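You operate a simulated robot arm through the tools that you are given. There is no shell and no other tool. Be economical: measure what you need, move in short steps, check, and stop when the job is done.

You run a simulated two-armed robot. Do the job below in one go: nothing can be reset, and whatever is moved stays where it is left.

JOB
Hold the zip case on the grey table top steady with one hand and flip the zip pull the other way with the other.

The check looks at the end state, three seconds after you hand in, the way a careful person would. Anything else that was tipped, shoved, dropped, spilled or broken makes it a failure.

ROBOT AND FRAMES
Two 7-joint arms with two-finger parallel grippers on one trunk, on a base that drives. Base frame: it is fixed to the floor where the robot stands at the start and does not move with it; the origin is under the middle of the robot, x ahead of it, y to its left, z up. Lengths are in cm, angles in degrees, forces in N, time in s.
The left shoulder is at the start at [5, 17.7, 107.9], the right one opposite. With the tool pointing down near the work surface each hand reaches from about 22 to 70 cm from the robot's upright axis, wherever it stands, measured 20 degrees to its own side. Places, roughly: zip pull [60, -10, 80]. Payload 3.43 kg a hand.
The TCP of each hand is the grasp point between the finger pads, 3.4 cm short of the fingertips. In the tool frame z runs along the fingers and y along their closing line. Largest opening 12.8 cm; finger width 2.4, thickness 1.2; the body of the gripper, 4.8 by 13 cm, starts 9.6 cm behind the TCP.
Orientation is that of the tool frame in the base frame, as a unit quaternion [x, y, z, w]. With the fingers straight down and closing along the base's y, the tool's x points along the base's -x, its y along +y and its z along -z.

CONTROLS
- The arms move only by the tool send_rows. It takes "left_moves", "right_moves" or both (then of equal length, played together; a hand with none holds still); each is one flat list of numbers, 7 for each row, row after row: the turn, a rotation vector about the tool's x, y, z in degrees, then the shift along the tool's x, y, z in cm, then the gripper command, from -1 (fully open) to 1 (shut), values between in proportion. In form: [rx, ry, rz, dx, dy, dz, gripper, rx, ry, rz, dx, dy, dz, gripper, ...]. A call has 1 to 8 rows; each row shifts and turns the commanded pose from where the row before left it, along the tool's axes as they then stand. Each row takes 0.2 s and may step no farther than 5 cm and 8.6 degrees from the row before; otherwise, or with a gripper value out of range, the whole call is refused. A pose out of reach is approached as far as the arm can. The call stops where the force on the tool passes 40 N (or 10 N more than at its start, if that is more) or the arm is blocked; 0.2 s more then pass. The fingers move at their own pace (about 10.8 cm/s each) and stop on an object; they squeeze with about 43 N. The grip force told is the motor's: it shows also when the fingers shut on nothing. Time passes only in rows, and 0.2 s behind the last, so rows that do not move let the fingers close. It gives the time, the measured TCP pose, the force on the tool (base axes), the opening and the grip force at its end, in the units of the frame above (readings bear some noise), with the torque about the TCP (base axes, N m) and any sound that the robot's microphone picked up.
- Cameras (640 x 400 px; columns grow to the right, rows downward): "scene" is now at [16.12, -0.49, 124.41]; the picture's right is [-0.04, -1.00, 0.00], its down [-0.54, 0.02, -0.84] and it looks along [0.84, -0.03, -0.54] (base axes); focal length 280 px, centre (320, 200). "left" rides on the left gripper at [7.6, 1.1, -16] in its tool frame; the picture's right is [-0.15, 0.99, 0.00], its down [-0.88, -0.13, -0.46] and it looks along [-0.45, -0.07, 0.89] (tool axes); focal length 234 px, centre (320, 200). "right" rides on the right gripper at [7.6, -1.1, -16] in its tool frame; the picture's right is [0.15, 0.99, 0.00], its down [-0.88, 0.13, -0.46] and it looks along [-0.45, 0.07, 0.89] (tool axes); focal length 234 px, centre (320, 200). There is no depth. A picture from a camera that has moved, and an enlarged one, comes with that camera's place and axes in the base frame and with its lens.
- snapshot(camera): a new picture of that camera. No time passes.
- slide_trunk(by): slides the trunk up (or, below 0, down) by that many cm; the arms and the scene camera ride with it, the base frame stays. It gives what a move gives, with no picture.
- base_move(legs): drives the robot by 1 to 6 legs, each [ahead, turn to the left] in cm and degrees, along the robot's own axes; the way and the turn of a leg run together, so that a leg with both is an arc; at most 150 cm and 180 degrees a leg. The arms and the cameras ride along, it lands a little off, and it stops where it bumps. It gives what a move gives.
- turn_head(pan, tilt): turns the head with the scene camera to pan (to the left, within 80 degrees either way) and tilt (down, from -29 to 69), counted from straight ahead of the robot. It gives what a move gives.
- close_up(camera, box): a new picture of the part [left, top, right, bottom] of that camera's present view, enlarged. No time passes.
- hand_in(): hands the job in; it is judged then, once.

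Work in short steps. Places have to be worked out from the pictures, the camera data and where the tool is seen: move nearer, look again, correct. Check each grasp and each placing, and mend what went wrong. You have 120 turns and 88 pictures in all, those below and enlarged ones among them. Open the grippers and draw the arms clear of the work before you hand the job in, unless the task says otherwise; then end with one line.

The tools are called after ">>>" as name(argument=value, ...) on one line, values as JSON. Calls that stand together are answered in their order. send_rows: Moves the arms, as the interface text tells. Its arguments: {"type":"object","properties":{"left_moves":{"type":"array"},"right_moves":{"type":"array"}},"required":[]} The other tools are called the same way: slide_trunk (by) slides the trunk up or down; base_move (legs) drives the base; turn_head (pan, tilt) turns the head that bears the scene camera; snapshot (camera) takes a picture; close_up (camera, box) takes an enlarged picture of a part of a camera's view; hand_in () hands the job in.

At the start:

```text
time_s: 0.0
left_position: [50.63, 16.43, 101.24]
left_ee_rot: [-0.001, 1.0, 0.0, 0.001]
left_contact_force: [0.2, -0.4, 0.4]
left_wrist_torque: [0.0, -0.02, 0.0]
left_grip_width: 12.79
left_grip_force: 0.1
right_position: [52.95, -28.33, 107.85]
right_ee_rot: [0.0, 1.0, -0.001, 0.001]
right_contact_force: [0.9, -0.2, 0.1]
right_wrist_torque: [0.05, -0.01, 0.01]
right_grip_width: 12.79
right_grip_force: 0.0
trunk travel left (down, up): [-25.0, 15.1]
robot x, y, heading: [0.31, -0.05, 0.0]
head pan, tilt: [-2.4, 32.5]
```

scene: 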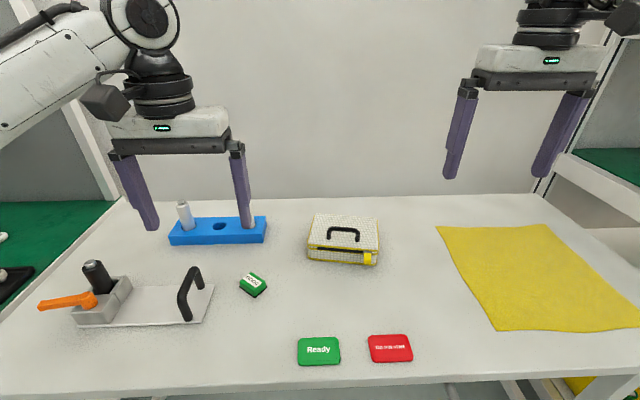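
right: 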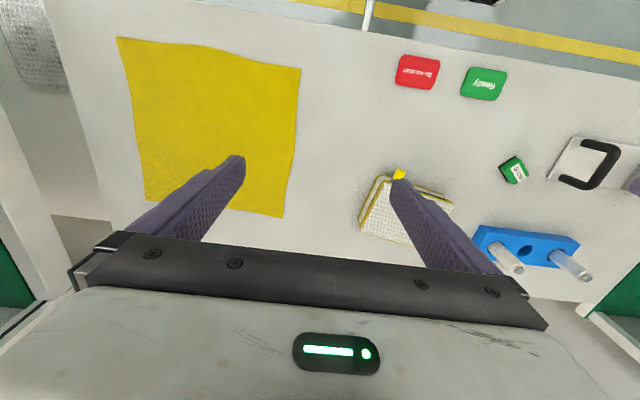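
left: 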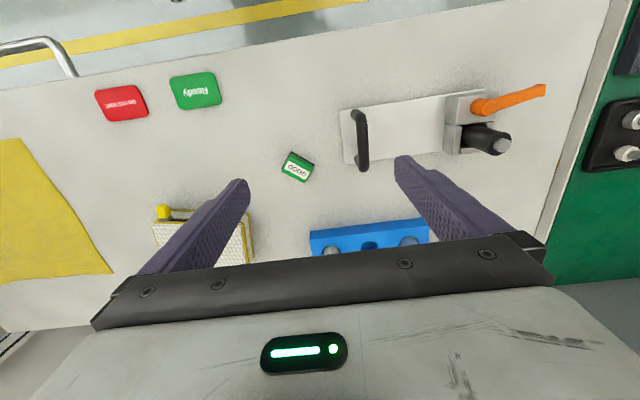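

The zip case is in front near x=60, y=-5 with a yellow pull at its right front corner. I take a close-up to see it.

>>> close_up(camera="scene", box=[290, 200, 400, 270])

>>> close_up(camera="left", box=[130, 180, 270, 270])

>>> close_up(camera="right", box=[340, 150, 480, 260])

```text
5.71 times, centred on (345, 235) of scene
camera zoom: at [16.12, -0.49, 124.41], right [-0.04, -1.0, 0.0], down [-0.54, 0.02, -0.84], along [0.84, -0.03, -0.54], focal length 1603 px, centre (177, 0)
```

zoom: 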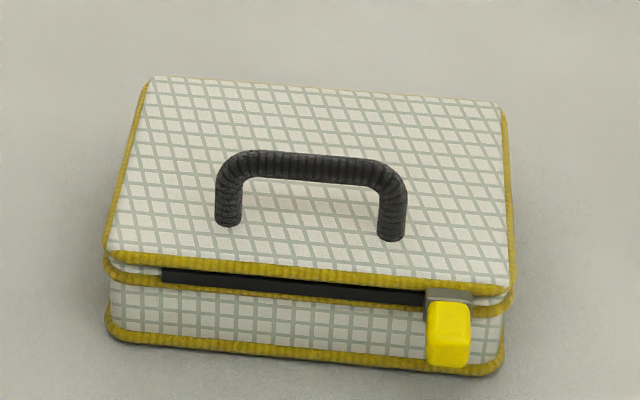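

```text
4.44 times, centred on (200, 225) of left
camera zoom: at [42.98, 17.65, 117.27], right [0.15, 0.99, 0.0], down [0.88, -0.13, 0.46], along [0.45, -0.07, -0.89], focal length 1041 px, centre (853, 89)
```

zoom: 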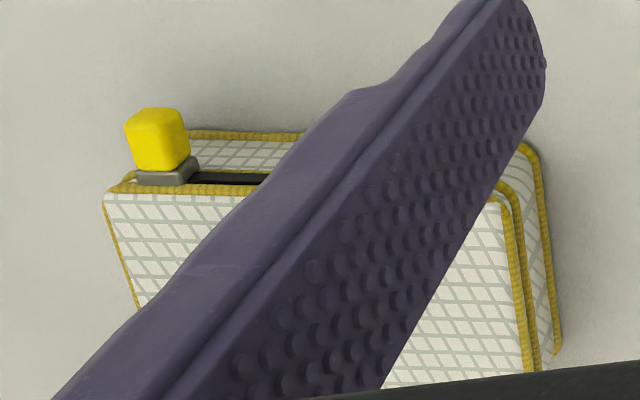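

```text
3.64 times, centred on (410, 205) of right
camera zoom: at [45.46, -29.48, 123.76], right [-0.15, 0.99, 0.0], down [0.88, 0.13, 0.46], along [0.45, 0.07, -0.89], focal length 852 px, centre (-7, 182)
```

zoom: 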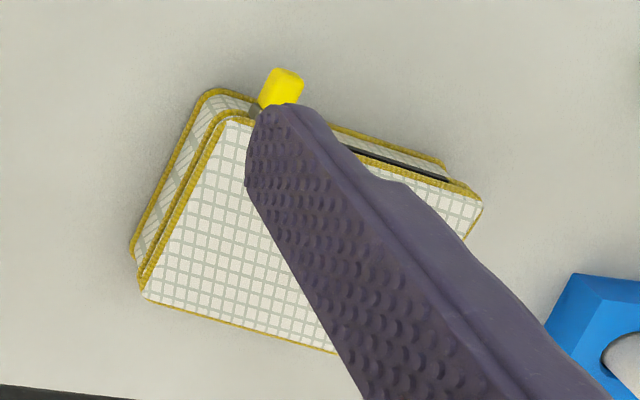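

The three views agree on the pull at about (58.8, -12.2, 82). It slides along the black slot in the case's front face, which is yawed about 10°, and the handle arch on top is near (64, -7, 85.5). The right hand will grip the handle and the left will slide the pull, so I start by turning the right hand.

>>> send_rows(right_moves=[0, 0, -8, 0, 0, 0, -1, 0, 0, -8, 0, 0, 0, -1, 0, 0, -8, 0, 0, 0, -1, 0, 0, -8, 0, 0, 0, -1, 0, 0, -8, 0, 0, 0, -1, 0, 0, -8, 0, 0, 0, -1, 0, 0, -8, 0, 0, 0, -1, 0, 0, -8, 0, 0, 0, -1])

>>> send_rows(right_moves=[0, 0, -8, 0, 0, 0, -1, 0, 0, -8, 0, 0, 0, -1, 0, 0, 0, 0, 0, 0, -0.3])

```text
time_s: 1.8
left_position: [50.65, 16.43, 101.16]
left_ee_rot: [0.0, 1.0, 0.0, 0.0]
left_contact_force: [0.6, -1.0, -0.1]
left_wrist_torque: [0.03, -0.02, 0.0]
left_grip_width: 12.82
left_grip_force: 0.1
right_position: [39.57, -17.82, 103.64]
right_ee_rot: [-0.529, 0.848, -0.001, 0.0]
right_contact_force: [0.8, -0.5, 0.2]
right_wrist_torque: [0.0, 0.0, 0.0]
right_grip_width: 12.8
right_grip_force: 0.0
right hand out of reach, approached as far as the arm can: row 4, 5, 6, 7, 8
trunk travel left (down, up): [-25.0, 15.1]
robot x, y, heading: [-0.04, 0.02, 0.1]
head pan, tilt: [-2.4, 32.5]
```

```text
time_s: 2.6
left_position: [50.69, 16.41, 101.17]
left_ee_rot: [-0.001, 1.0, 0.0, 0.0]
left_contact_force: [0.4, 0.2, -0.9]
left_wrist_torque: [-0.03, 0.0, 0.03]
left_grip_width: 12.78
left_grip_force: 0.0
right_position: [33.98, -13.8, 102.45]
right_ee_rot: [-0.642, 0.766, 0.0, 0.0]
right_contact_force: [0.3, -0.6, -0.2]
right_wrist_torque: [0.01, 0.0, 0.0]
right_grip_width: 8.32
right_grip_force: 0.3
right hand out of reach, approached as far as the arm can: row 1, 2
trunk travel left (down, up): [-25.0, 15.1]
robot x, y, heading: [0.04, -0.01, 0.2]
head pan, tilt: [-2.4, 32.5]
```

In this turn direction the arm runs out of reach, probably a wrist limit. I turn the hand back the other way, since +100° gives the same grip line.

>>> send_rows(right_moves=[0, 0, 8.5, 0, 0, 0, -0.3, 0, 0, 8.5, 0, 0, 0, -0.3, 0, 0, 8.5, 0, 0, 0, -0.3, 0, 0, 8.5, 0, 0, 0, -0.3, 0, 0, 8.5, 0, 0, 0, -0.3, 0, 0, 8.5, 0, 0, 0, -0.3, 0, 0, 8.5, 0, 0, 0, -0.3, 0, 0, 8.5, 0, 0, 0, -0.3])

>>> send_rows(right_moves=[0, 0, 8.5, 0, 0, 0, -0.3, 0, 0, 8.5, 0, 0, 0, -0.3, 0, 0, 8.5, 0, 0, 0, -0.3, 0, 0, 8.5, 0, 0, 0, -0.3, 0, 0, 8.5, 0, 0, 0, -0.3, 0, 0, 8.5, 0, 0, 0, -0.3, 0, 0, 8.5, 0, 0, 0, -0.3, 0, 0, 8.5, 0, 0, 0, -0.3])

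>>> send_rows(right_moves=[0, 0, 8.5, 0, 0, 0, -0.3, 0, 0, 8.5, 0, 0, 0, -0.3, 0, 0, 8.5, 0, 0, 0, -0.3, 0, 0, 8.5, 0, 0, 0, -0.3, 0, 0, 8.5, 0, 0, 0, -0.3, 0, 0, 1.5, 0, 0, 0, -0.3])

```text
time_s: 4.4
left_position: [50.59, 16.36, 101.34]
left_ee_rot: [0.0, 1.0, 0.0, 0.0]
left_contact_force: [0.7, 0.0, 0.0]
left_wrist_torque: [0.03, 0.02, -0.03]
left_grip_width: 12.79
left_grip_force: 0.1
right_position: [34.06, -13.75, 102.4]
right_ee_rot: [-0.102, 0.995, -0.001, 0.0]
right_contact_force: [0.1, 0.0, 0.8]
right_wrist_torque: [-0.04, 0.01, 0.0]
right_grip_width: 8.3
right_grip_force: 0.0
trunk travel left (down, up): [-25.0, 15.1]
robot x, y, heading: [-0.17, -0.11, -0.0]
head pan, tilt: [-2.4, 32.5]
```

```text
time_s: 6.2
left_position: [50.63, 16.47, 101.29]
left_ee_rot: [0.0, 1.0, 0.0, -0.001]
left_contact_force: [-0.2, 0.0, -0.6]
left_wrist_torque: [0.0, 0.02, 0.04]
left_grip_width: 12.8
left_grip_force: 0.0
right_position: [34.04, -13.84, 102.36]
right_ee_rot: [0.471, 0.882, 0.001, 0.0]
right_contact_force: [0.6, 1.2, 0.3]
right_wrist_torque: [-0.03, -0.03, 0.0]
right_grip_width: 8.33
right_grip_force: 0.2
trunk travel left (down, up): [-25.0, 15.1]
robot x, y, heading: [-0.07, 0.06, -0.1]
head pan, tilt: [-2.4, 32.5]
```

```text
time_s: 7.6
left_position: [50.67, 16.43, 101.26]
left_ee_rot: [-0.001, 1.0, 0.001, 0.0]
left_contact_force: [0.1, 0.0, 0.3]
left_wrist_torque: [0.0, 0.02, 0.0]
left_grip_width: 12.79
left_grip_force: 0.0
right_position: [34.0, -13.84, 102.34]
right_ee_rot: [0.767, 0.642, 0.0, 0.0]
right_contact_force: [0.3, -0.2, 0.4]
right_wrist_torque: [0.01, 0.04, 0.0]
right_grip_width: 8.34
right_grip_force: 0.0
trunk travel left (down, up): [-25.0, 15.1]
robot x, y, heading: [0.08, -0.23, -0.0]
head pan, tilt: [-2.4, 32.5]
```

The wrist is now turned properly. I move above the handle at roughly (64, -7.5, 99).

>>> send_rows(right_moves=[0, 0, 0, 1.4, 3.55, 0.4, -0.3, 0, 0, 0, 1.4, 3.55, 0.4, -0.3, 0, 0, 0, 1.4, 3.55, 0.4, -0.3, 0, 0, 0, 1.4, 3.55, 0.4, -0.3, 0, 0, 0, 1.4, 3.55, 0.4, -0.3, 0, 0, 0, 1.4, 3.55, 0.4, -0.3, 0, 0, 0, 1.4, 3.55, 0.4, -0.3, 0, 0, 0, 1.4, 3.55, 0.4, -0.3])

>>> snapshot(camera="right")

>>> snapshot(camera="scene")

```text
time_s: 9.4
left_position: [50.68, 16.07, 101.32]
left_ee_rot: [0.0, 1.0, 0.001, -0.001]
left_contact_force: [0.3, -1.7, 0.1]
left_wrist_torque: [0.17, 0.0, -0.01]
left_grip_width: 12.79
left_grip_force: 0.1
right_position: [62.42, -8.91, 98.47]
right_ee_rot: [0.765, 0.644, 0.001, 0.0]
right_contact_force: [0.6, -0.6, -0.1]
right_wrist_torque: [0.12, 0.03, 0.04]
right_grip_width: 8.34
right_grip_force: 0.1
right hand out of reach, approached as far as the arm can: row 8
trunk travel left (down, up): [-25.0, 15.1]
robot x, y, heading: [-0.07, -0.35, -0.2]
head pan, tilt: [-2.4, 32.5]
```

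```text
81 pictures are left
camera right: at [62.82, -1.31, 114.48], right [1.0, -0.03, 0.0], down [-0.02, -0.89, 0.45], along [-0.01, -0.45, -0.89], focal length 234 px, centre (320, 200)
```

right: 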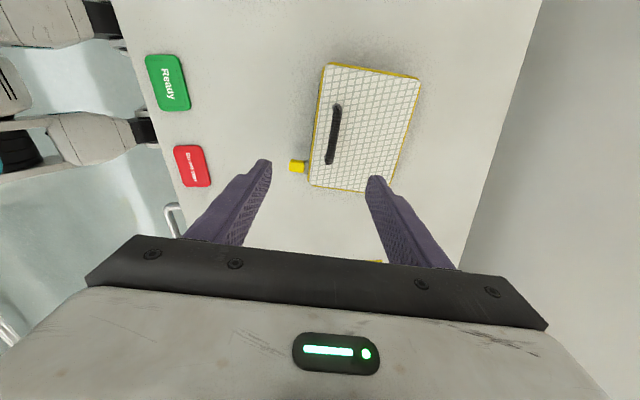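

```text
80 pictures are left
camera scene: at [16.22, -0.8, 124.39], right [-0.04, -1.0, 0.0], down [-0.54, 0.03, -0.84], along [0.84, -0.03, -0.54], focal length 280 px, centre (320, 200)
```

scene: 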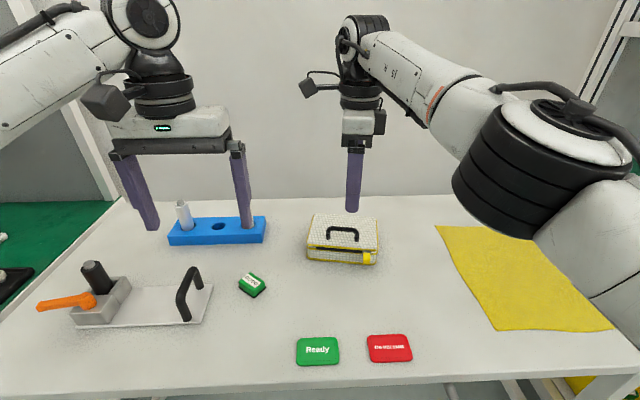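

From the right camera the handle centre is about (64.3, -7.1, top 85.8), matching the scene view. I centre over it, narrow the fingers to about 4 cm and come down to z≈91.

>>> send_rows(right_moves=[0, 0, 0, 0, 0, 2.5, 0.375, 0, 0, 0, 0.7, 0.5, 2.5, 0.375, 0, 0, 0, 0.7, 0.5, 1.5, 0.375, 0, 0, 0, 0.7, 0.5, 1, 0.375, 0, 0, 0, 0, 0, 0, 0.375])

>>> snapshot(camera="right")

>>> close_up(camera="scene", box=[280, 170, 420, 270])

```text
time_s: 10.6
left_position: [50.64, 16.41, 101.21]
left_ee_rot: [0.0, 1.0, 0.0, 0.0]
left_contact_force: [-0.5, -0.2, -0.1]
left_wrist_torque: [0.0, 0.0, 0.0]
left_grip_width: 12.8
left_grip_force: 0.0
right_position: [63.3, -7.26, 91.76]
right_ee_rot: [0.766, 0.643, 0.0, 0.0]
right_contact_force: [0.5, -0.4, 0.3]
right_wrist_torque: [-0.02, -0.01, -0.02]
right_grip_width: 3.99
right_grip_force: 0.1
right hand out of reach, approached as far as the arm can: row 3, 4
trunk travel left (down, up): [-25.0, 15.1]
robot x, y, heading: [0.05, 0.32, -0.0]
head pan, tilt: [-2.4, 32.5]
```

```text
79 pictures are left
camera right: at [63.64, 0.42, 107.64], right [1.0, -0.03, 0.0], down [-0.03, -0.89, 0.46], along [-0.01, -0.46, -0.89], focal length 234 px, centre (320, 200)
```

right: 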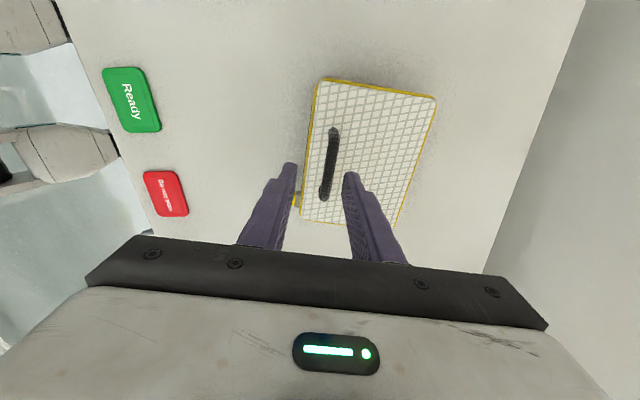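

```text
4.00 times, centred on (350, 220) of scene
camera zoom: at [16.12, -0.5, 124.41], right [-0.04, -1.0, 0.0], down [-0.54, 0.02, -0.84], along [0.84, -0.03, -0.54], focal length 1122 px, centre (200, 120)
```

zoom: 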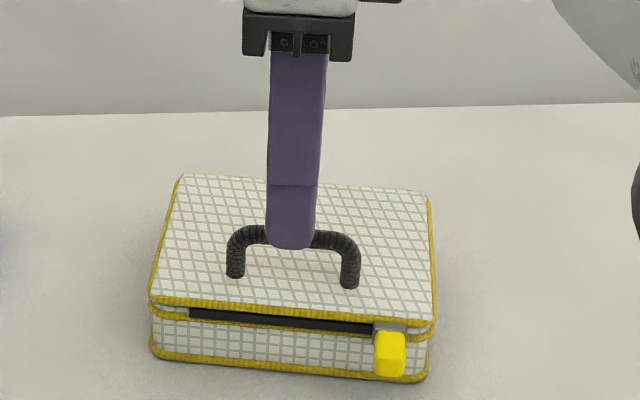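

The right arm is at its forward limit (x≈63.3), so driving a few cm ahead would help. I look down to check the gap to the table first.

>>> turn_head(pan=0, tilt=69)

>>> snapshot(camera="scene")

```text
time_s: 11.6
left_position: [50.67, 16.39, 101.18]
left_ee_rot: [0.0, 1.0, 0.0, 0.0]
left_contact_force: [-0.2, -0.9, 0.4]
left_wrist_torque: [0.02, 0.01, 0.0]
left_grip_width: 12.81
left_grip_force: 0.1
right_position: [63.32, -7.25, 91.68]
right_ee_rot: [0.766, 0.643, 0.0, 0.0]
right_contact_force: [-0.3, -0.3, -0.8]
right_wrist_torque: [-0.01, 0.01, -0.01]
right_grip_width: 3.98
right_grip_force: 0.0
trunk travel left (down, up): [-25.0, 15.1]
robot x, y, heading: [0.23, -0.26, 0.1]
head pan, tilt: [0.0, 68.8]
```

```text
77 pictures are left
camera scene: at [12.78, -0.12, 119.66], right [0.0, -1.0, 0.0], down [-0.93, 0.0, -0.36], along [0.36, 0.0, -0.93], focal length 280 px, centre (320, 200)
```

scene: 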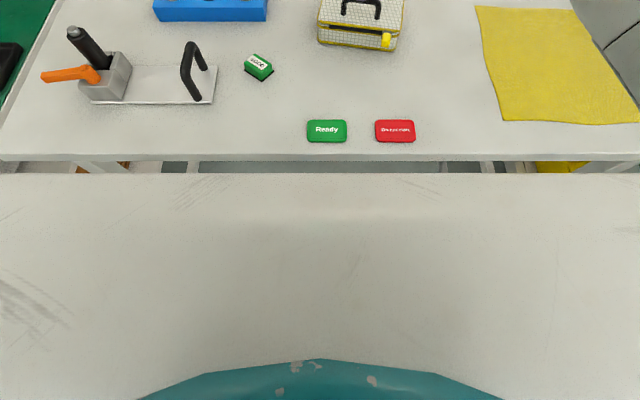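

The gap to the table isn't clear, so I won't drive. Tilting the right hand about 8.5° brings its wrist back enough, and the round handle bar still grips fine that way; I also restore the head.

>>> turn_head(pan=-2.4, tilt=35)

>>> send_rows(right_moves=[-8.5, 0, 0, 0, 0, 0, 0.375, 0, 0, 0, 0.16, 0.35, 0.9, 0.375, 0, 0, 0, 0.16, 0.35, 0.9, 0.375])

>>> snapshot(camera="right")

>>> close_up(camera="scene", box=[280, 150, 420, 250])

```text
time_s: 12.6
left_position: [50.63, 16.46, 101.21]
left_ee_rot: [0.0, 1.0, -0.001, 0.0]
left_contact_force: [-0.2, -0.4, 0.3]
left_wrist_torque: [0.0, -0.01, -0.03]
left_grip_width: 12.82
left_grip_force: 0.1
right_position: [63.29, -7.22, 91.67]
right_ee_rot: [0.766, 0.642, 0.0, 0.0]
right_contact_force: [0.4, -0.2, 0.2]
right_wrist_torque: [0.02, 0.02, -0.01]
right_grip_width: 3.99
right_grip_force: 0.1
trunk travel left (down, up): [-25.0, 15.1]
robot x, y, heading: [0.21, 0.28, -0.0]
head pan, tilt: [-2.4, 35.0]
```

```text
time_s: 13.4
left_position: [50.57, 16.45, 101.19]
left_ee_rot: [-0.001, 1.0, 0.0, 0.001]
left_contact_force: [-0.3, 1.6, 0.4]
left_wrist_torque: [0.0, 0.01, 0.02]
left_grip_width: 12.78
left_grip_force: 0.0
right_position: [64.51, -7.14, 89.9]
right_ee_rot: [0.765, 0.643, 0.015, 0.019]
right_contact_force: [-0.5, -0.4, 0.1]
right_wrist_torque: [-0.04, 0.01, 0.0]
right_grip_width: 4.01
right_grip_force: 0.0
right hand out of reach, approached as far as the arm can: row 1, 2
trunk travel left (down, up): [-25.0, 15.1]
robot x, y, heading: [-0.02, -0.34, 0.1]
head pan, tilt: [-2.4, 35.0]
```

```text
76 pictures are left
camera right: at [64.04, 0.75, 105.8], right [1.0, -0.03, 0.05], down [-0.05, -0.89, 0.46], along [0.03, -0.46, -0.89], focal length 234 px, centre (320, 200)
```

right: 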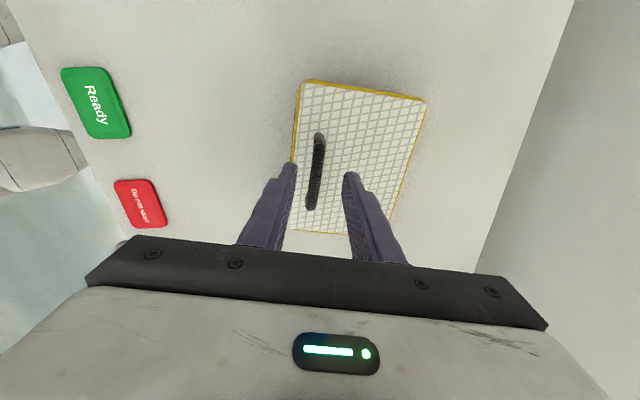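

```text
4.00 times, centred on (350, 200) of scene
camera zoom: at [16.0, -0.5, 124.02], right [-0.04, -1.0, 0.0], down [-0.57, 0.02, -0.82], along [0.82, -0.03, -0.57], focal length 1122 px, centre (200, 200)
```

zoom: 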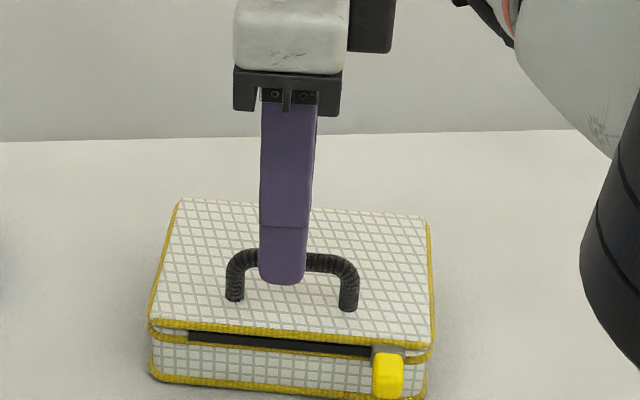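

The fingers now straddle the handle, which sits at about (64.4, -6.9). I lower 2.6 cm and close.

>>> send_rows(right_moves=[0, 0, 0, 0, -0.1, 1.0, 0.375, 0, 0, 0, 0, -0.1, 1.0, 0.375, 0, 0, 0, 0, 0, 0.6, 0.375, 0, 0, 0, 0, 0, 0, 0.375])

>>> snapshot(camera="right")

>>> close_up(camera="scene", box=[280, 150, 420, 250])

```text
time_s: 14.4
left_position: [50.57, 16.41, 101.24]
left_ee_rot: [0.0, 1.0, 0.0, 0.0]
left_contact_force: [0.7, -0.1, 0.7]
left_wrist_torque: [-0.01, 0.03, -0.02]
left_grip_width: 12.8
left_grip_force: 0.0
right_position: [64.43, -6.93, 87.38]
right_ee_rot: [0.766, 0.642, 0.015, 0.018]
right_contact_force: [0.6, 0.2, 0.8]
right_wrist_torque: [-0.01, 0.0, 0.01]
right_grip_width: 3.98
right_grip_force: 0.1
trunk travel left (down, up): [-25.0, 15.1]
robot x, y, heading: [0.42, -0.09, -0.1]
head pan, tilt: [-2.4, 35.0]
```

```text
74 pictures are left
camera right: at [64.1, 0.9, 103.27], right [1.0, -0.03, 0.05], down [-0.05, -0.89, 0.46], along [0.03, -0.46, -0.89], focal length 234 px, centre (320, 200)
```

right: 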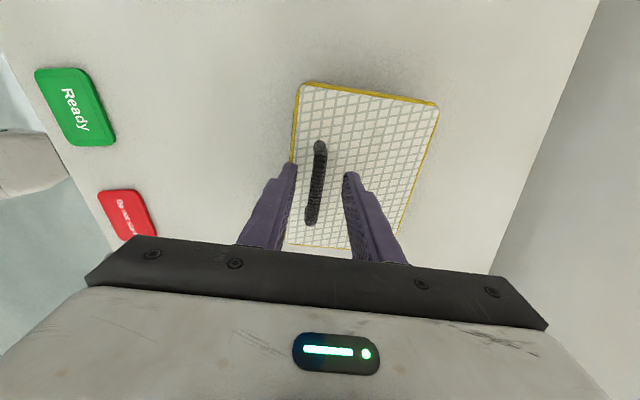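

```text
4.00 times, centred on (350, 200) of scene
camera zoom: at [15.99, -0.49, 124.02], right [-0.04, -1.0, 0.0], down [-0.57, 0.02, -0.82], along [0.82, -0.03, -0.57], focal length 1122 px, centre (200, 200)
```

zoom: 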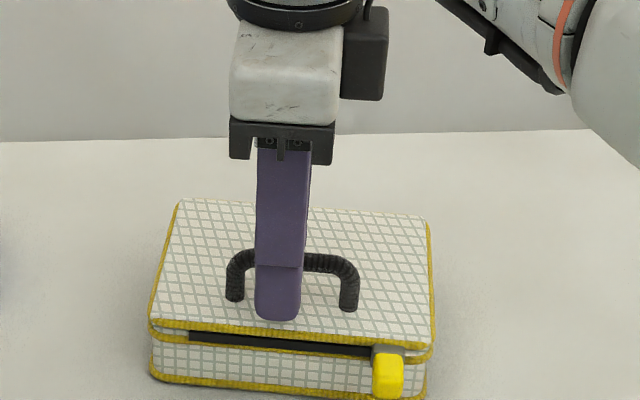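

The handle lies between the fingers, nearly centred, so I close on it.

>>> send_rows(right_moves=[0, 0, 0, 0, 0, 0, 0.7, 0, 0, 0, 0, 0, 0, 1, 0, 0, 0, 0, 0, 0, 1])

>>> close_up(camera="scene", box=[280, 150, 420, 250])

```text
time_s: 15.2
left_position: [50.67, 16.45, 101.28]
left_ee_rot: [0.0, 1.0, 0.0, 0.0]
left_contact_force: [0.1, -0.5, 0.5]
left_wrist_torque: [-0.04, 0.0, 0.02]
left_grip_width: 12.79
left_grip_force: 0.2
right_position: [64.48, -6.89, 87.42]
right_ee_rot: [0.766, 0.643, 0.015, 0.018]
right_contact_force: [-1.7, 0.0, -0.8]
right_wrist_torque: [0.12, 0.01, -0.09]
right_grip_width: 1.04
right_grip_force: 43.1
trunk travel left (down, up): [-25.0, 15.1]
robot x, y, heading: [-0.07, 0.44, 0.1]
head pan, tilt: [-2.4, 35.0]
```

```text
4.00 times, centred on (350, 200) of scene
camera zoom: at [15.97, -0.49, 124.02], right [-0.04, -1.0, 0.0], down [-0.57, 0.02, -0.82], along [0.82, -0.03, -0.57], focal length 1122 px, centre (200, 200)
```

zoom: 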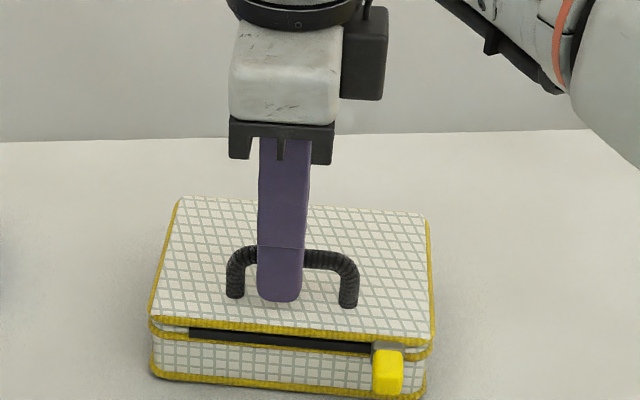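

The handle is gripped (1.04 cm, 43 N). Now the left hand: yaw about -10° to face the case front, pitch 45° forward, and narrow the fingers to about 3.2 cm to straddle the pull.

>>> send_rows(left_moves=[0, 0, 5, 0, 0, 0, 0.5, 0, 0, 5, 0, 0, 0, 0.5, 0, -7.5, 0, 0, 0, 0, 0.5, 0, -7.5, 0, 0, 0, 0, 0.5, 0, -7.5, 0, 0, 0, 0, 0.5, 0, -7.5, 0, 0, 0, 0, 0.5, 0, -7.5, 0, 0, 0, 0, 0.5, 0, -7.5, 0, 0, 0, 0, 0.5])

```text
time_s: 17.0
left_position: [50.66, 16.5, 101.3]
left_ee_rot: [0.08, 0.92, -0.034, 0.382]
left_contact_force: [0.3, -0.3, 0.3]
left_wrist_torque: [0.01, 0.02, -0.01]
left_grip_width: 3.2
left_grip_force: 0.0
right_position: [64.53, -6.87, 87.33]
right_ee_rot: [0.766, 0.642, 0.016, 0.019]
right_contact_force: [-1.0, 0.6, 0.8]
right_wrist_torque: [-0.22, 0.04, -0.08]
right_grip_width: 0.99
right_grip_force: 42.9
trunk travel left (down, up): [-25.0, 15.1]
robot x, y, heading: [0.02, -0.33, 0.3]
head pan, tilt: [-2.4, 35.0]
```

The rotation is done. I move the left hand toward a standoff about 9 cm in front of the pull, stopping part-way to look.

>>> send_rows(left_moves=[0, 0, 0, 0.56, -3.36, 1.72, 0.5, 0, 0, 0, 0.56, -3.36, 1.72, 0.5, 0, 0, 0, 0.56, -3.36, 1.72, 0.5, 0, 0, 0, 0.56, -3.36, 1.72, 0.5, 0, 0, 0, 0.56, -3.36, 1.72, 0.5, 0, 0, 0, 0.56, -3.36, 1.72, 0.5])

>>> snapshot(camera="left")

>>> snapshot(camera="scene")

```text
time_s: 18.4
left_position: [51.93, -4.1, 91.27]
left_ee_rot: [0.08, 0.92, -0.033, 0.382]
left_contact_force: [-0.4, 0.0, -0.1]
left_wrist_torque: [-0.02, 0.01, -0.02]
left_grip_width: 3.2
left_grip_force: 0.0
right_position: [64.5, -6.99, 87.48]
right_ee_rot: [0.766, 0.642, 0.014, 0.019]
right_contact_force: [-1.9, -0.5, 0.8]
right_wrist_torque: [0.09, -0.01, -0.04]
right_grip_width: 1.0
right_grip_force: 42.7
trunk travel left (down, up): [-25.0, 15.1]
robot x, y, heading: [0.28, -0.18, 0.1]
head pan, tilt: [-2.4, 35.0]
```

```text
71 pictures are left
camera left: at [35.61, -0.12, 97.32], right [0.27, 0.96, 0.1], down [0.27, -0.18, 0.94], along [0.92, -0.23, -0.31], focal length 234 px, centre (320, 200)
```

left: 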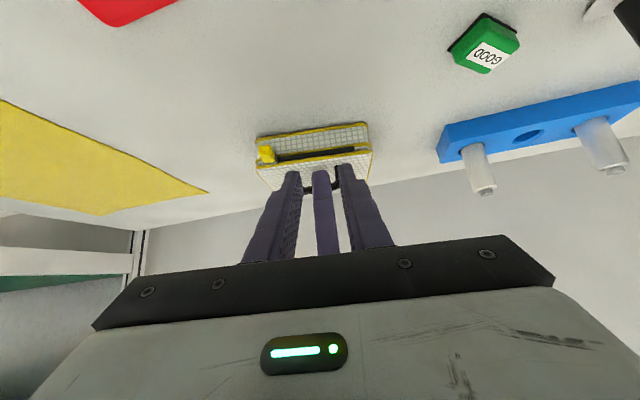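

```text
70 pictures are left
camera scene: at [15.98, -0.5, 124.02], right [-0.04, -1.0, 0.0], down [-0.57, 0.02, -0.82], along [0.82, -0.03, -0.57], focal length 280 px, centre (320, 200)
```

scene: 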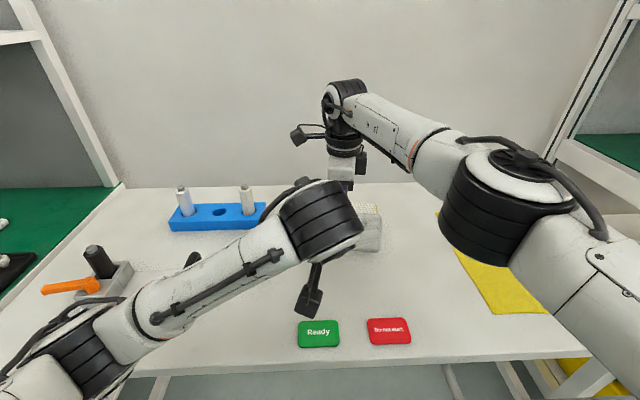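

The left camera sees the slot and pull well. I enlarge it.

>>> close_up(camera="left", box=[230, 100, 390, 200])

```text
4.00 times, centred on (310, 150) of left
camera zoom: at [35.61, -0.12, 97.32], right [0.27, 0.96, 0.1], down [0.27, -0.18, 0.94], along [0.92, -0.23, -0.31], focal length 937 px, centre (360, 400)
```

zoom: 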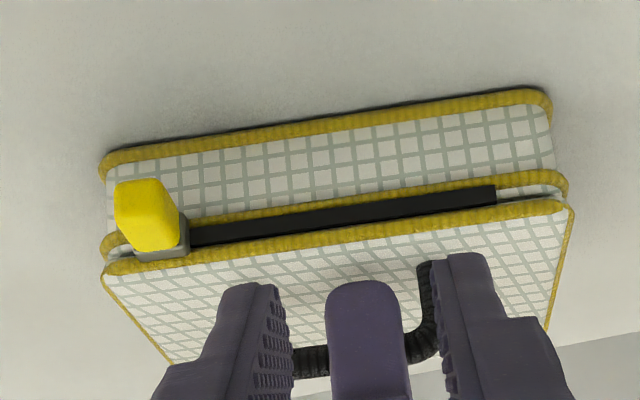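

The knob is at about (58.9, -12.1, 82.2) and the slot's far end at y≈-1.7. I go to a standoff 6 cm short of the straddling pose.

>>> send_rows(left_moves=[0, 0, 0, 0.26, -2.23, 1.15, 0.5, 0, 0, 0, 0.26, -2.23, 1.15, 0.5, 0, 0, 0, 0.26, -2.23, 1.15, 0.5, 0, 0, 0, 0, 0, 0, 0.5])

>>> close_up(camera="left", box=[230, 100, 390, 200])

```text
time_s: 19.4
left_position: [52.51, -11.0, 88.29]
left_ee_rot: [0.081, 0.921, -0.033, 0.381]
left_contact_force: [1.0, 0.1, 0.5]
left_wrist_torque: [0.02, -0.03, -0.01]
left_grip_width: 3.22
left_grip_force: 0.1
right_position: [64.42, -6.98, 87.4]
right_ee_rot: [0.766, 0.642, 0.015, 0.018]
right_contact_force: [-0.6, 0.3, 0.2]
right_wrist_torque: [0.03, 0.01, -0.02]
right_grip_width: 0.98
right_grip_force: 42.9
trunk travel left (down, up): [-25.0, 15.1]
robot x, y, heading: [0.04, 0.19, 0.0]
head pan, tilt: [-2.4, 35.0]
```

```text
4.00 times, centred on (310, 150) of left
camera zoom: at [36.28, -6.99, 94.39], right [0.27, 0.96, 0.1], down [0.27, -0.18, 0.94], along [0.92, -0.23, -0.31], focal length 937 px, centre (360, 400)
```

zoom: 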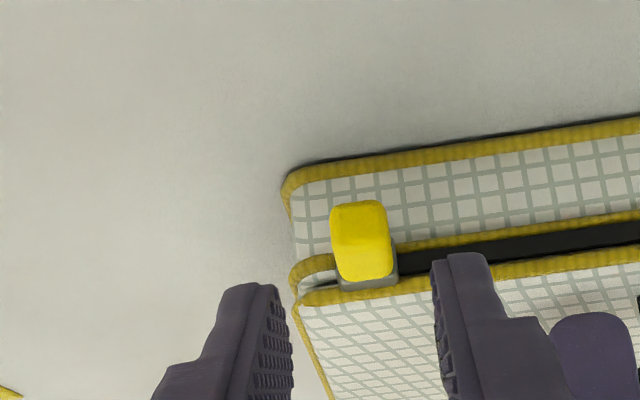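

The knob is centred between the fingers. I advance along the tool axis in small steps.

>>> send_rows(left_moves=[0, 0, 0, 0, 0, 1.5, 0.5, 0, 0, 0, 0, 0, 1.5, 0.5, 0, 0, 0, 0, 0, 1.2, 0.5, 0, 0, 0, 0, 0, 0.8, 0.5, 0, 0, 0, 0, 0, 0, 0.5])

>>> close_up(camera="left", box=[230, 100, 390, 200])

```text
time_s: 20.6
left_position: [56.32, -11.86, 85.02]
left_ee_rot: [0.08, 0.921, -0.032, 0.381]
left_contact_force: [0.5, 0.3, -0.1]
left_wrist_torque: [0.02, 0.03, -0.01]
left_grip_width: 3.2
left_grip_force: 0.0
right_position: [64.51, -6.85, 87.46]
right_ee_rot: [0.766, 0.643, 0.015, 0.018]
right_contact_force: [-1.2, 0.6, -0.1]
right_wrist_torque: [0.01, 0.03, -0.06]
right_grip_width: 0.97
right_grip_force: 42.9
trunk travel left (down, up): [-25.0, 15.1]
robot x, y, heading: [-0.09, 0.06, 0.0]
head pan, tilt: [-2.4, 35.0]
```

```text
4.00 times, centred on (310, 150) of left
camera zoom: at [39.99, -7.68, 90.96], right [0.27, 0.96, 0.1], down [0.27, -0.18, 0.94], along [0.92, -0.23, -0.31], focal length 937 px, centre (360, 400)
```

zoom: 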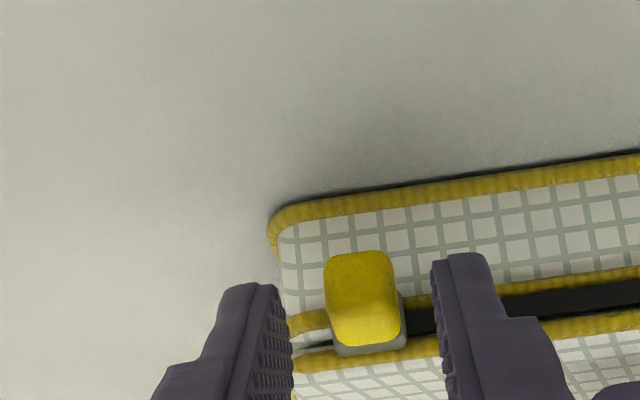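

The fingers straddle the knob. I go 0.6 cm deeper and start sliding along the slot (tool +y).

>>> send_rows(left_moves=[0, 0, 0, 0, 0, 0.6, 0.5, 0, 0, 0, 0, 0.6, 0, 0.5, 0, 0, 0, 0, 0.6, 0, 0.5, 0, 0, 0, 0, 0.6, 0, 0.5, 0, 0, 0, 0, 0.6, 0, 0.5, 0, 0, 0, 0, 0.6, 0, 0.5])

>>> close_up(camera="left", box=[230, 100, 390, 200])

```text
time_s: 22.0
left_position: [57.18, -9.06, 84.69]
left_ee_rot: [0.08, 0.92, -0.033, 0.381]
left_contact_force: [-0.2, 0.6, 0.7]
left_wrist_torque: [-0.01, 0.03, 0.0]
left_grip_width: 3.21
left_grip_force: 0.2
right_position: [64.51, -6.85, 87.35]
right_ee_rot: [0.766, 0.642, 0.015, 0.018]
right_contact_force: [-1.1, 0.1, 0.4]
right_wrist_torque: [0.01, 0.01, -0.04]
right_grip_width: 0.99
right_grip_force: 43.1
trunk travel left (down, up): [-25.0, 15.1]
robot x, y, heading: [0.24, -0.31, -0.1]
head pan, tilt: [-2.4, 35.0]
```

```text
4.00 times, centred on (310, 150) of left
camera zoom: at [40.91, -4.84, 90.7], right [0.27, 0.96, 0.1], down [0.27, -0.18, 0.94], along [0.92, -0.23, -0.31], focal length 937 px, centre (360, 400)
```

zoom: 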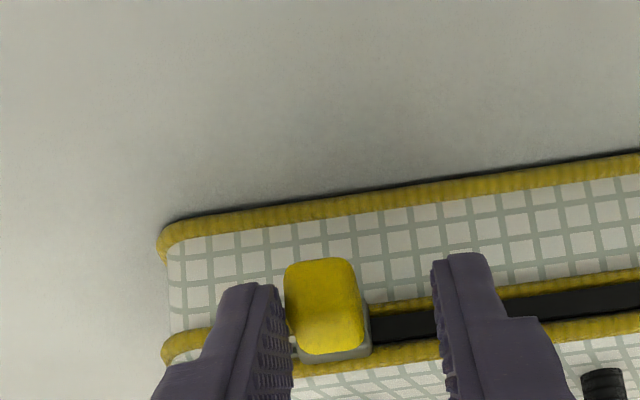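

The knob slides freely with the finger and the case stays still. I continue along the slot.

>>> send_rows(left_moves=[0, 0, 0, 0, 0.7, 0, 0.5, 0, 0, 0, 0, 0.7, 0, 0.5, 0, 0, 0, 0, 0.7, 0, 0.5, 0, 0, 0, 0, 0.7, 0, 0.5, 0, 0, 0, 0, 0.7, 0, 0.5, 0, 0, 0, 0, 0.7, 0, 0.5, 0, 0, 0, 0, 0.7, 0, 0.5, 0, 0, 0, 0, 0.7, 0, 0.5])

>>> close_up(camera="left", box=[230, 100, 390, 200])

```text
time_s: 23.8
left_position: [57.99, -3.46, 84.69]
left_ee_rot: [0.08, 0.92, -0.033, 0.382]
left_contact_force: [0.2, 1.3, -0.1]
left_wrist_torque: [0.0, 0.01, -0.01]
left_grip_width: 3.23
left_grip_force: 0.1
right_position: [64.44, -6.87, 87.39]
right_ee_rot: [0.766, 0.643, 0.015, 0.018]
right_contact_force: [-0.5, -0.2, -0.4]
right_wrist_torque: [-0.02, -0.02, -0.05]
right_grip_width: 0.99
right_grip_force: 43.1
trunk travel left (down, up): [-25.0, 15.1]
robot x, y, heading: [0.12, -0.14, -0.2]
head pan, tilt: [-2.4, 35.0]
```

```text
4.00 times, centred on (310, 150) of left
camera zoom: at [41.68, 0.59, 90.64], right [0.27, 0.96, 0.1], down [0.27, -0.18, 0.94], along [0.92, -0.23, -0.31], focal length 937 px, centre (360, 400)
```

zoom: 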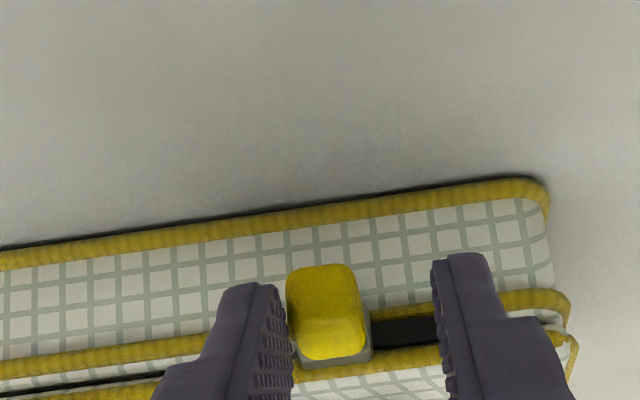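

About 2 cm remain before the slot's end. I continue in smaller steps, watching the force.

>>> send_rows(left_moves=[0, 0, 0, 0, 0.4, 0, 0.5, 0, 0, 0, 0, 0.4, 0, 0.5, 0, 0, 0, 0, 0.4, 0, 0.5, 0, 0, 0, 0, 0.3, 0, 0.5])

>>> close_up(camera="left", box=[230, 100, 390, 200])

```text
time_s: 24.8
left_position: [58.26, -1.9, 84.7]
left_ee_rot: [0.08, 0.92, -0.033, 0.382]
left_contact_force: [0.2, -0.4, -0.1]
left_wrist_torque: [0.0, -0.02, -0.01]
left_grip_width: 3.2
left_grip_force: 0.5
right_position: [64.42, -6.96, 87.44]
right_ee_rot: [0.766, 0.642, 0.016, 0.018]
right_contact_force: [0.6, 1.3, 0.0]
right_wrist_torque: [0.03, -0.01, -0.02]
right_grip_width: 0.98
right_grip_force: 43.2
trunk travel left (down, up): [-25.0, 15.1]
robot x, y, heading: [0.2, -0.24, -0.3]
head pan, tilt: [-2.4, 35.0]
```

```text
4.00 times, centred on (310, 150) of left
camera zoom: at [42.02, 2.13, 90.66], right [0.27, 0.96, 0.1], down [0.27, -0.18, 0.94], along [0.92, -0.23, -0.31], focal length 937 px, centre (360, 400)
```

zoom: 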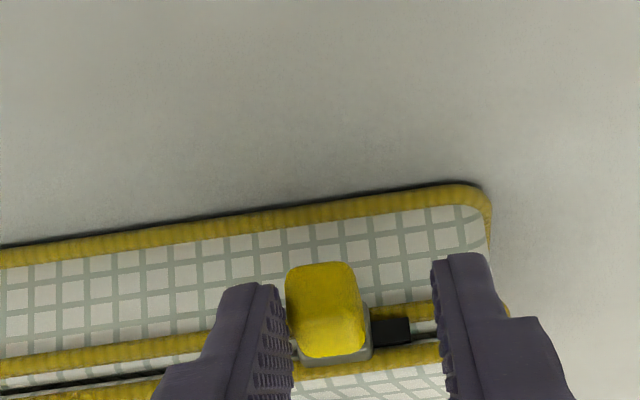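

Roughly 1 cm of slot remains. I keep on in 0.25 cm steps.

>>> send_rows(left_moves=[0, 0, 0, 0, 0.25, 0, 0.5, 0, 0, 0, 0, 0.25, 0, 0.5, 0, 0, 0, 0, 0.25, 0, 0.5, 0, 0, 0, 0, 0.25, 0, 0.5, 0, 0, 0, 0, 0.15, 0, 0.5])

>>> close_up(camera="left", box=[230, 100, 390, 200])

```text
time_s: 26.0
left_position: [58.52, -0.76, 84.69]
left_ee_rot: [0.081, 0.92, -0.033, 0.381]
left_contact_force: [-1.0, 0.0, -0.1]
left_wrist_torque: [-0.01, 0.02, 0.04]
left_grip_width: 3.23
left_grip_force: 0.2
right_position: [64.59, -6.9, 87.45]
right_ee_rot: [0.766, 0.642, 0.015, 0.018]
right_contact_force: [-0.3, 0.8, -0.3]
right_wrist_torque: [0.0, 0.01, -0.03]
right_grip_width: 1.0
right_grip_force: 43.3
trunk travel left (down, up): [-25.0, 15.1]
robot x, y, heading: [0.22, -0.05, 0.1]
head pan, tilt: [-2.4, 35.0]
```

```text
4.00 times, centred on (310, 150) of left
camera zoom: at [42.27, 3.31, 90.6], right [0.27, 0.96, 0.1], down [0.27, -0.18, 0.94], along [0.92, -0.23, -0.31], focal length 937 px, centre (360, 400)
```

zoom: 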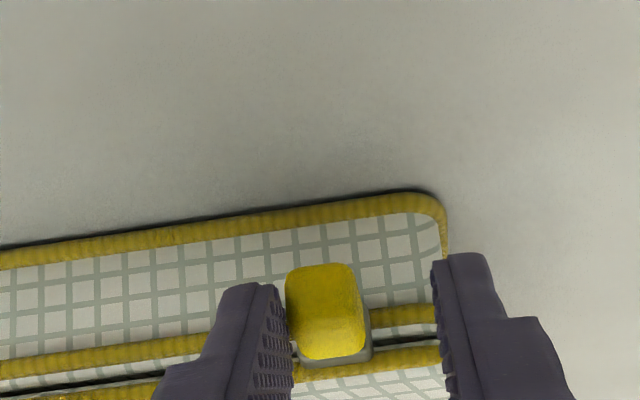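

The black open slot is now gone and the slider is at or near its end. I nudge on gently to feel for the stop.

>>> send_rows(left_moves=[0, 0, 0, 0, 0.15, 0, 0.5, 0, 0, 0, 0, 0.15, 0, 0.5, 0, 0, 0, 0, 0, 0, 0.5])

>>> close_up(camera="left", box=[230, 100, 390, 200])

```text
time_s: 26.8
left_position: [58.58, -0.57, 84.62]
left_ee_rot: [0.08, 0.921, -0.033, 0.381]
left_contact_force: [0.1, -0.1, -0.5]
left_wrist_torque: [0.03, 0.01, 0.0]
left_grip_width: 3.18
left_grip_force: 0.0
right_position: [64.52, -7.01, 87.42]
right_ee_rot: [0.766, 0.643, 0.015, 0.017]
right_contact_force: [0.2, 0.2, 0.5]
right_wrist_torque: [0.0, -0.02, -0.04]
right_grip_width: 0.99
right_grip_force: 43.0
trunk travel left (down, up): [-25.0, 15.1]
robot x, y, heading: [-0.15, -0.01, -0.0]
head pan, tilt: [-2.4, 35.0]
```

```text
4.00 times, centred on (310, 150) of left
camera zoom: at [42.34, 3.6, 90.61], right [0.27, 0.96, 0.1], down [0.27, -0.18, 0.94], along [0.92, -0.23, -0.31], focal length 937 px, centre (360, 400)
```

zoom: 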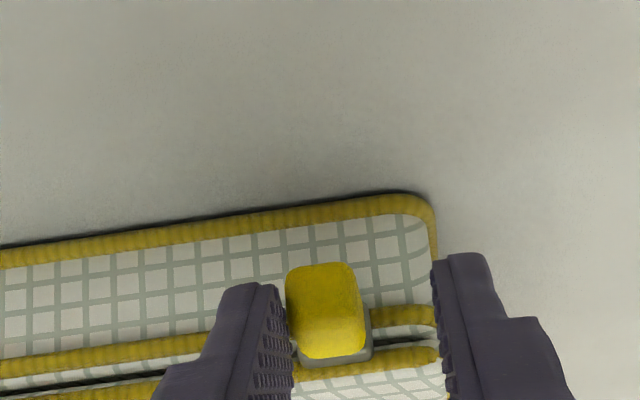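

It still moves without resistance, so I continue to the stop in small steps.

>>> send_rows(left_moves=[0, 0, 0, 0, 0.15, 0, 0.5, 0, 0, 0, 0, 0.15, 0, 0.5, 0, 0, 0, 0, 0.15, 0, 0.5, 0, 0, 0, 0, 0, 0, 0.5])

>>> close_up(camera="left", box=[230, 100, 390, 200])

```text
time_s: 27.8
left_position: [58.59, -0.11, 84.64]
left_ee_rot: [0.08, 0.92, -0.033, 0.381]
left_contact_force: [-0.3, -0.3, -1.2]
left_wrist_torque: [-0.04, -0.01, 0.0]
left_grip_width: 3.26
left_grip_force: 0.2
right_position: [64.44, -6.92, 87.47]
right_ee_rot: [0.766, 0.642, 0.015, 0.018]
right_contact_force: [-0.2, 0.2, 0.7]
right_wrist_torque: [-0.01, 0.0, -0.04]
right_grip_width: 1.0
right_grip_force: 43.1
trunk travel left (down, up): [-25.0, 15.1]
robot x, y, heading: [-0.0, 0.29, 0.2]
head pan, tilt: [-2.4, 35.0]
```

```text
4.00 times, centred on (310, 150) of left
camera zoom: at [42.38, 4.0, 90.59], right [0.27, 0.96, 0.1], down [0.27, -0.18, 0.94], along [0.92, -0.23, -0.31], focal length 937 px, centre (360, 400)
```

zoom: 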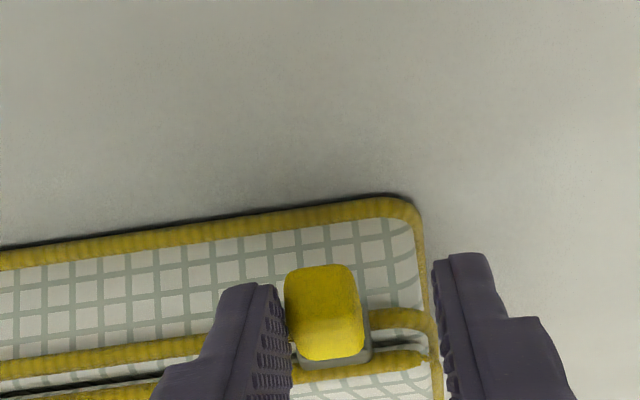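

>>> send_rows(left_moves=[0, 0, 0, 0, 0.15, 0, 0.5, 0, 0, 0, 0, 0.15, 0, 0.5, 0, 0, 0, 0, 0.15, 0, 0.5])

>>> close_up(camera="left", box=[230, 100, 390, 200])

```text
time_s: 28.6
left_position: [58.68, 0.28, 84.76]
left_ee_rot: [0.081, 0.92, -0.034, 0.382]
left_contact_force: [-3.4, -5.7, -0.3]
left_wrist_torque: [-0.11, 0.06, -0.2]
left_grip_width: 3.53
left_grip_force: 3.8
right_position: [64.6, -6.79, 87.37]
right_ee_rot: [0.765, 0.643, 0.017, 0.019]
right_contact_force: [4.0, 4.1, -0.5]
right_wrist_torque: [-0.05, -0.01, -0.25]
right_grip_width: 0.98
right_grip_force: 43.2
trunk travel left (down, up): [-25.0, 15.1]
robot x, y, heading: [-0.33, 0.22, 0.2]
head pan, tilt: [-2.4, 35.0]
```

```text
4.00 times, centred on (310, 150) of left
camera zoom: at [42.42, 4.35, 90.69], right [0.27, 0.96, 0.1], down [0.27, -0.18, 0.94], along [0.92, -0.23, -0.31], focal length 937 px, centre (360, 400)
```

zoom: 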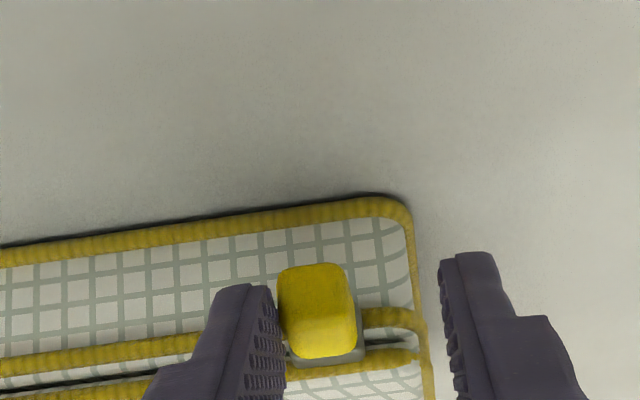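

The stop is reached: about 6 N on the left, with the opposite force felt in the holding hand. I back the finger off the knob, then withdraw straight along the tool axis.

>>> send_rows(left_moves=[0, 0, 0, 0, -0.4, 0, 0.5, 0, 0, 0, 0, -0.4, 0, 0.5, 0, 0, 0, 0, 0, -1.5, 0.5, 0, 0, 0, 0, 0, -2.5, 0.5, 0, 0, 0, 0, 0, -3, 0.5])

>>> close_up(camera="left", box=[200, 90, 440, 240])

```text
time_s: 29.8
left_position: [53.81, 0.57, 89.8]
left_ee_rot: [0.08, 0.921, -0.033, 0.381]
left_contact_force: [0.3, -0.1, -0.2]
left_wrist_torque: [-0.04, -0.04, -0.02]
left_grip_width: 3.21
left_grip_force: 0.1
right_position: [64.54, -7.0, 87.46]
right_ee_rot: [0.767, 0.642, 0.014, 0.019]
right_contact_force: [-0.3, 0.4, -0.3]
right_wrist_torque: [0.23, -0.04, -0.03]
right_grip_width: 0.99
right_grip_force: 43.1
trunk travel left (down, up): [-25.0, 15.1]
robot x, y, heading: [-0.29, 0.35, 0.0]
head pan, tilt: [-2.4, 35.0]
```

```text
2.67 times, centred on (320, 165) of left
camera zoom: at [37.58, 4.64, 95.74], right [0.27, 0.96, 0.1], down [0.27, -0.18, 0.94], along [0.92, -0.23, -0.31], focal length 624 px, centre (320, 293)
```

zoom: 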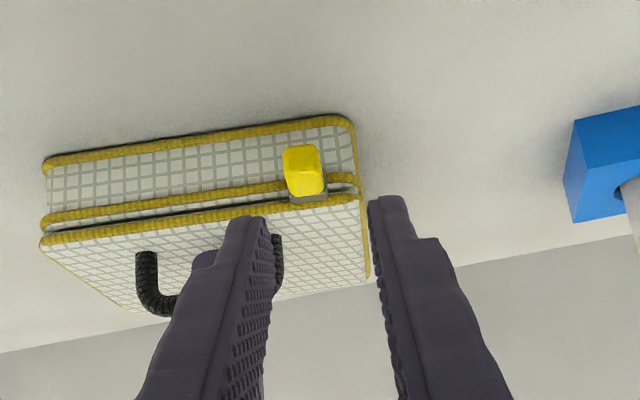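

The pull is at the far end and the case is unmoved. I retract the left arm up and to its side, then release the handle slightly open and lift the right hand.

>>> send_rows(left_moves=[0, 0, 0, -0.8, 3.04, -2.46, 0.5, 0, 0, 0, -0.8, 3.04, -2.46, 0.5, 0, 0, 0, -0.8, 3.04, -2.46, 0.5, 0, 0, 0, -0.8, 3.04, -2.46, 0.5, 0, 0, 0, -0.8, 3.04, -2.46, 0.5])

>>> send_rows(right_moves=[0, 0, 0, 0, 0, 0, 0.375, 0, 0, 0, 0, 0, 0, 0.375, 0, 0, 0, 0, 0, 0, 0.375])

>>> snapshot(camera="right")

>>> close_up(camera="scene", box=[280, 150, 420, 250])

```text
time_s: 31.2
left_position: [52.86, 17.48, 94.48]
left_ee_rot: [0.074, 0.93, 0.0, 0.36]
left_contact_force: [0.8, 0.1, 0.4]
left_wrist_torque: [-0.01, -0.01, -0.02]
left_grip_width: 3.2
left_grip_force: 0.0
left hand out of reach, approached as far as the arm can: row 4, 5
right_position: [64.53, -6.82, 87.33]
right_ee_rot: [0.766, 0.642, 0.015, 0.019]
right_contact_force: [0.4, 0.9, -1.0]
right_wrist_torque: [-0.17, 0.01, -0.06]
right_grip_width: 1.02
right_grip_force: 43.2
trunk travel left (down, up): [-25.0, 15.1]
robot x, y, heading: [0.13, -0.22, 0.2]
head pan, tilt: [-2.4, 35.0]
stopped in row 5 (left hand): the arm was blocked; the commanded pose is now the measured one
```

```text
time_s: 32.0
left_position: [52.92, 17.5, 94.48]
left_ee_rot: [0.074, 0.93, 0.0, 0.361]
left_contact_force: [1.0, -0.1, 1.0]
left_wrist_torque: [-0.03, -0.03, -0.03]
left_grip_width: 3.2
left_grip_force: 0.0
right_position: [64.56, -6.89, 87.36]
right_ee_rot: [0.767, 0.642, 0.015, 0.02]
right_contact_force: [-0.8, 0.5, 0.2]
right_wrist_torque: [0.0, -0.01, 0.0]
right_grip_width: 3.97
right_grip_force: 0.0
trunk travel left (down, up): [-25.0, 15.1]
robot x, y, heading: [0.01, 0.08, 0.1]
head pan, tilt: [-2.4, 35.0]
```

```text
58 pictures are left
camera right: at [64.11, 0.88, 103.28], right [1.0, -0.03, 0.05], down [-0.05, -0.89, 0.46], along [0.03, -0.46, -0.89], focal length 234 px, centre (320, 200)
```

right: 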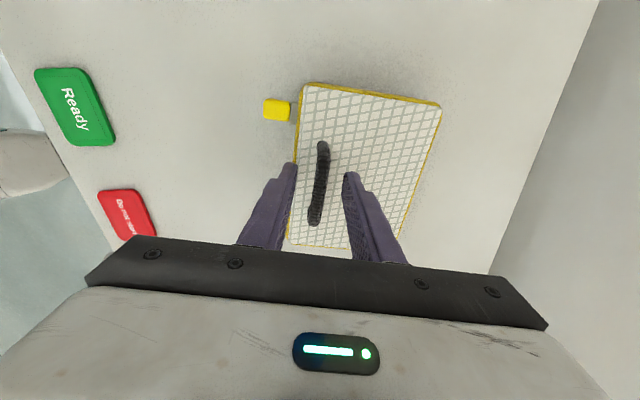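

```text
4.00 times, centred on (350, 200) of scene
camera zoom: at [15.99, -0.49, 124.02], right [-0.04, -1.0, 0.0], down [-0.57, 0.02, -0.82], along [0.82, -0.03, -0.57], focal length 1122 px, centre (200, 200)
```

zoom: 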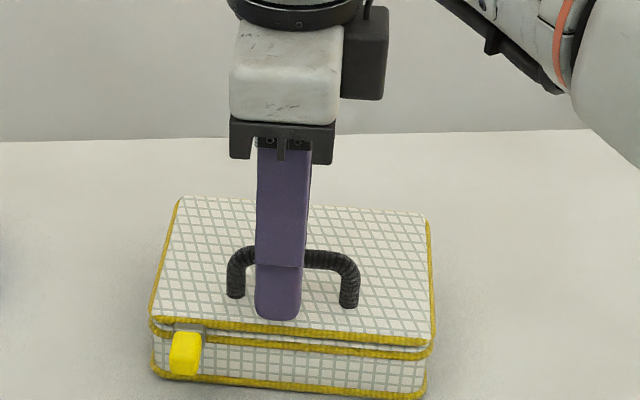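

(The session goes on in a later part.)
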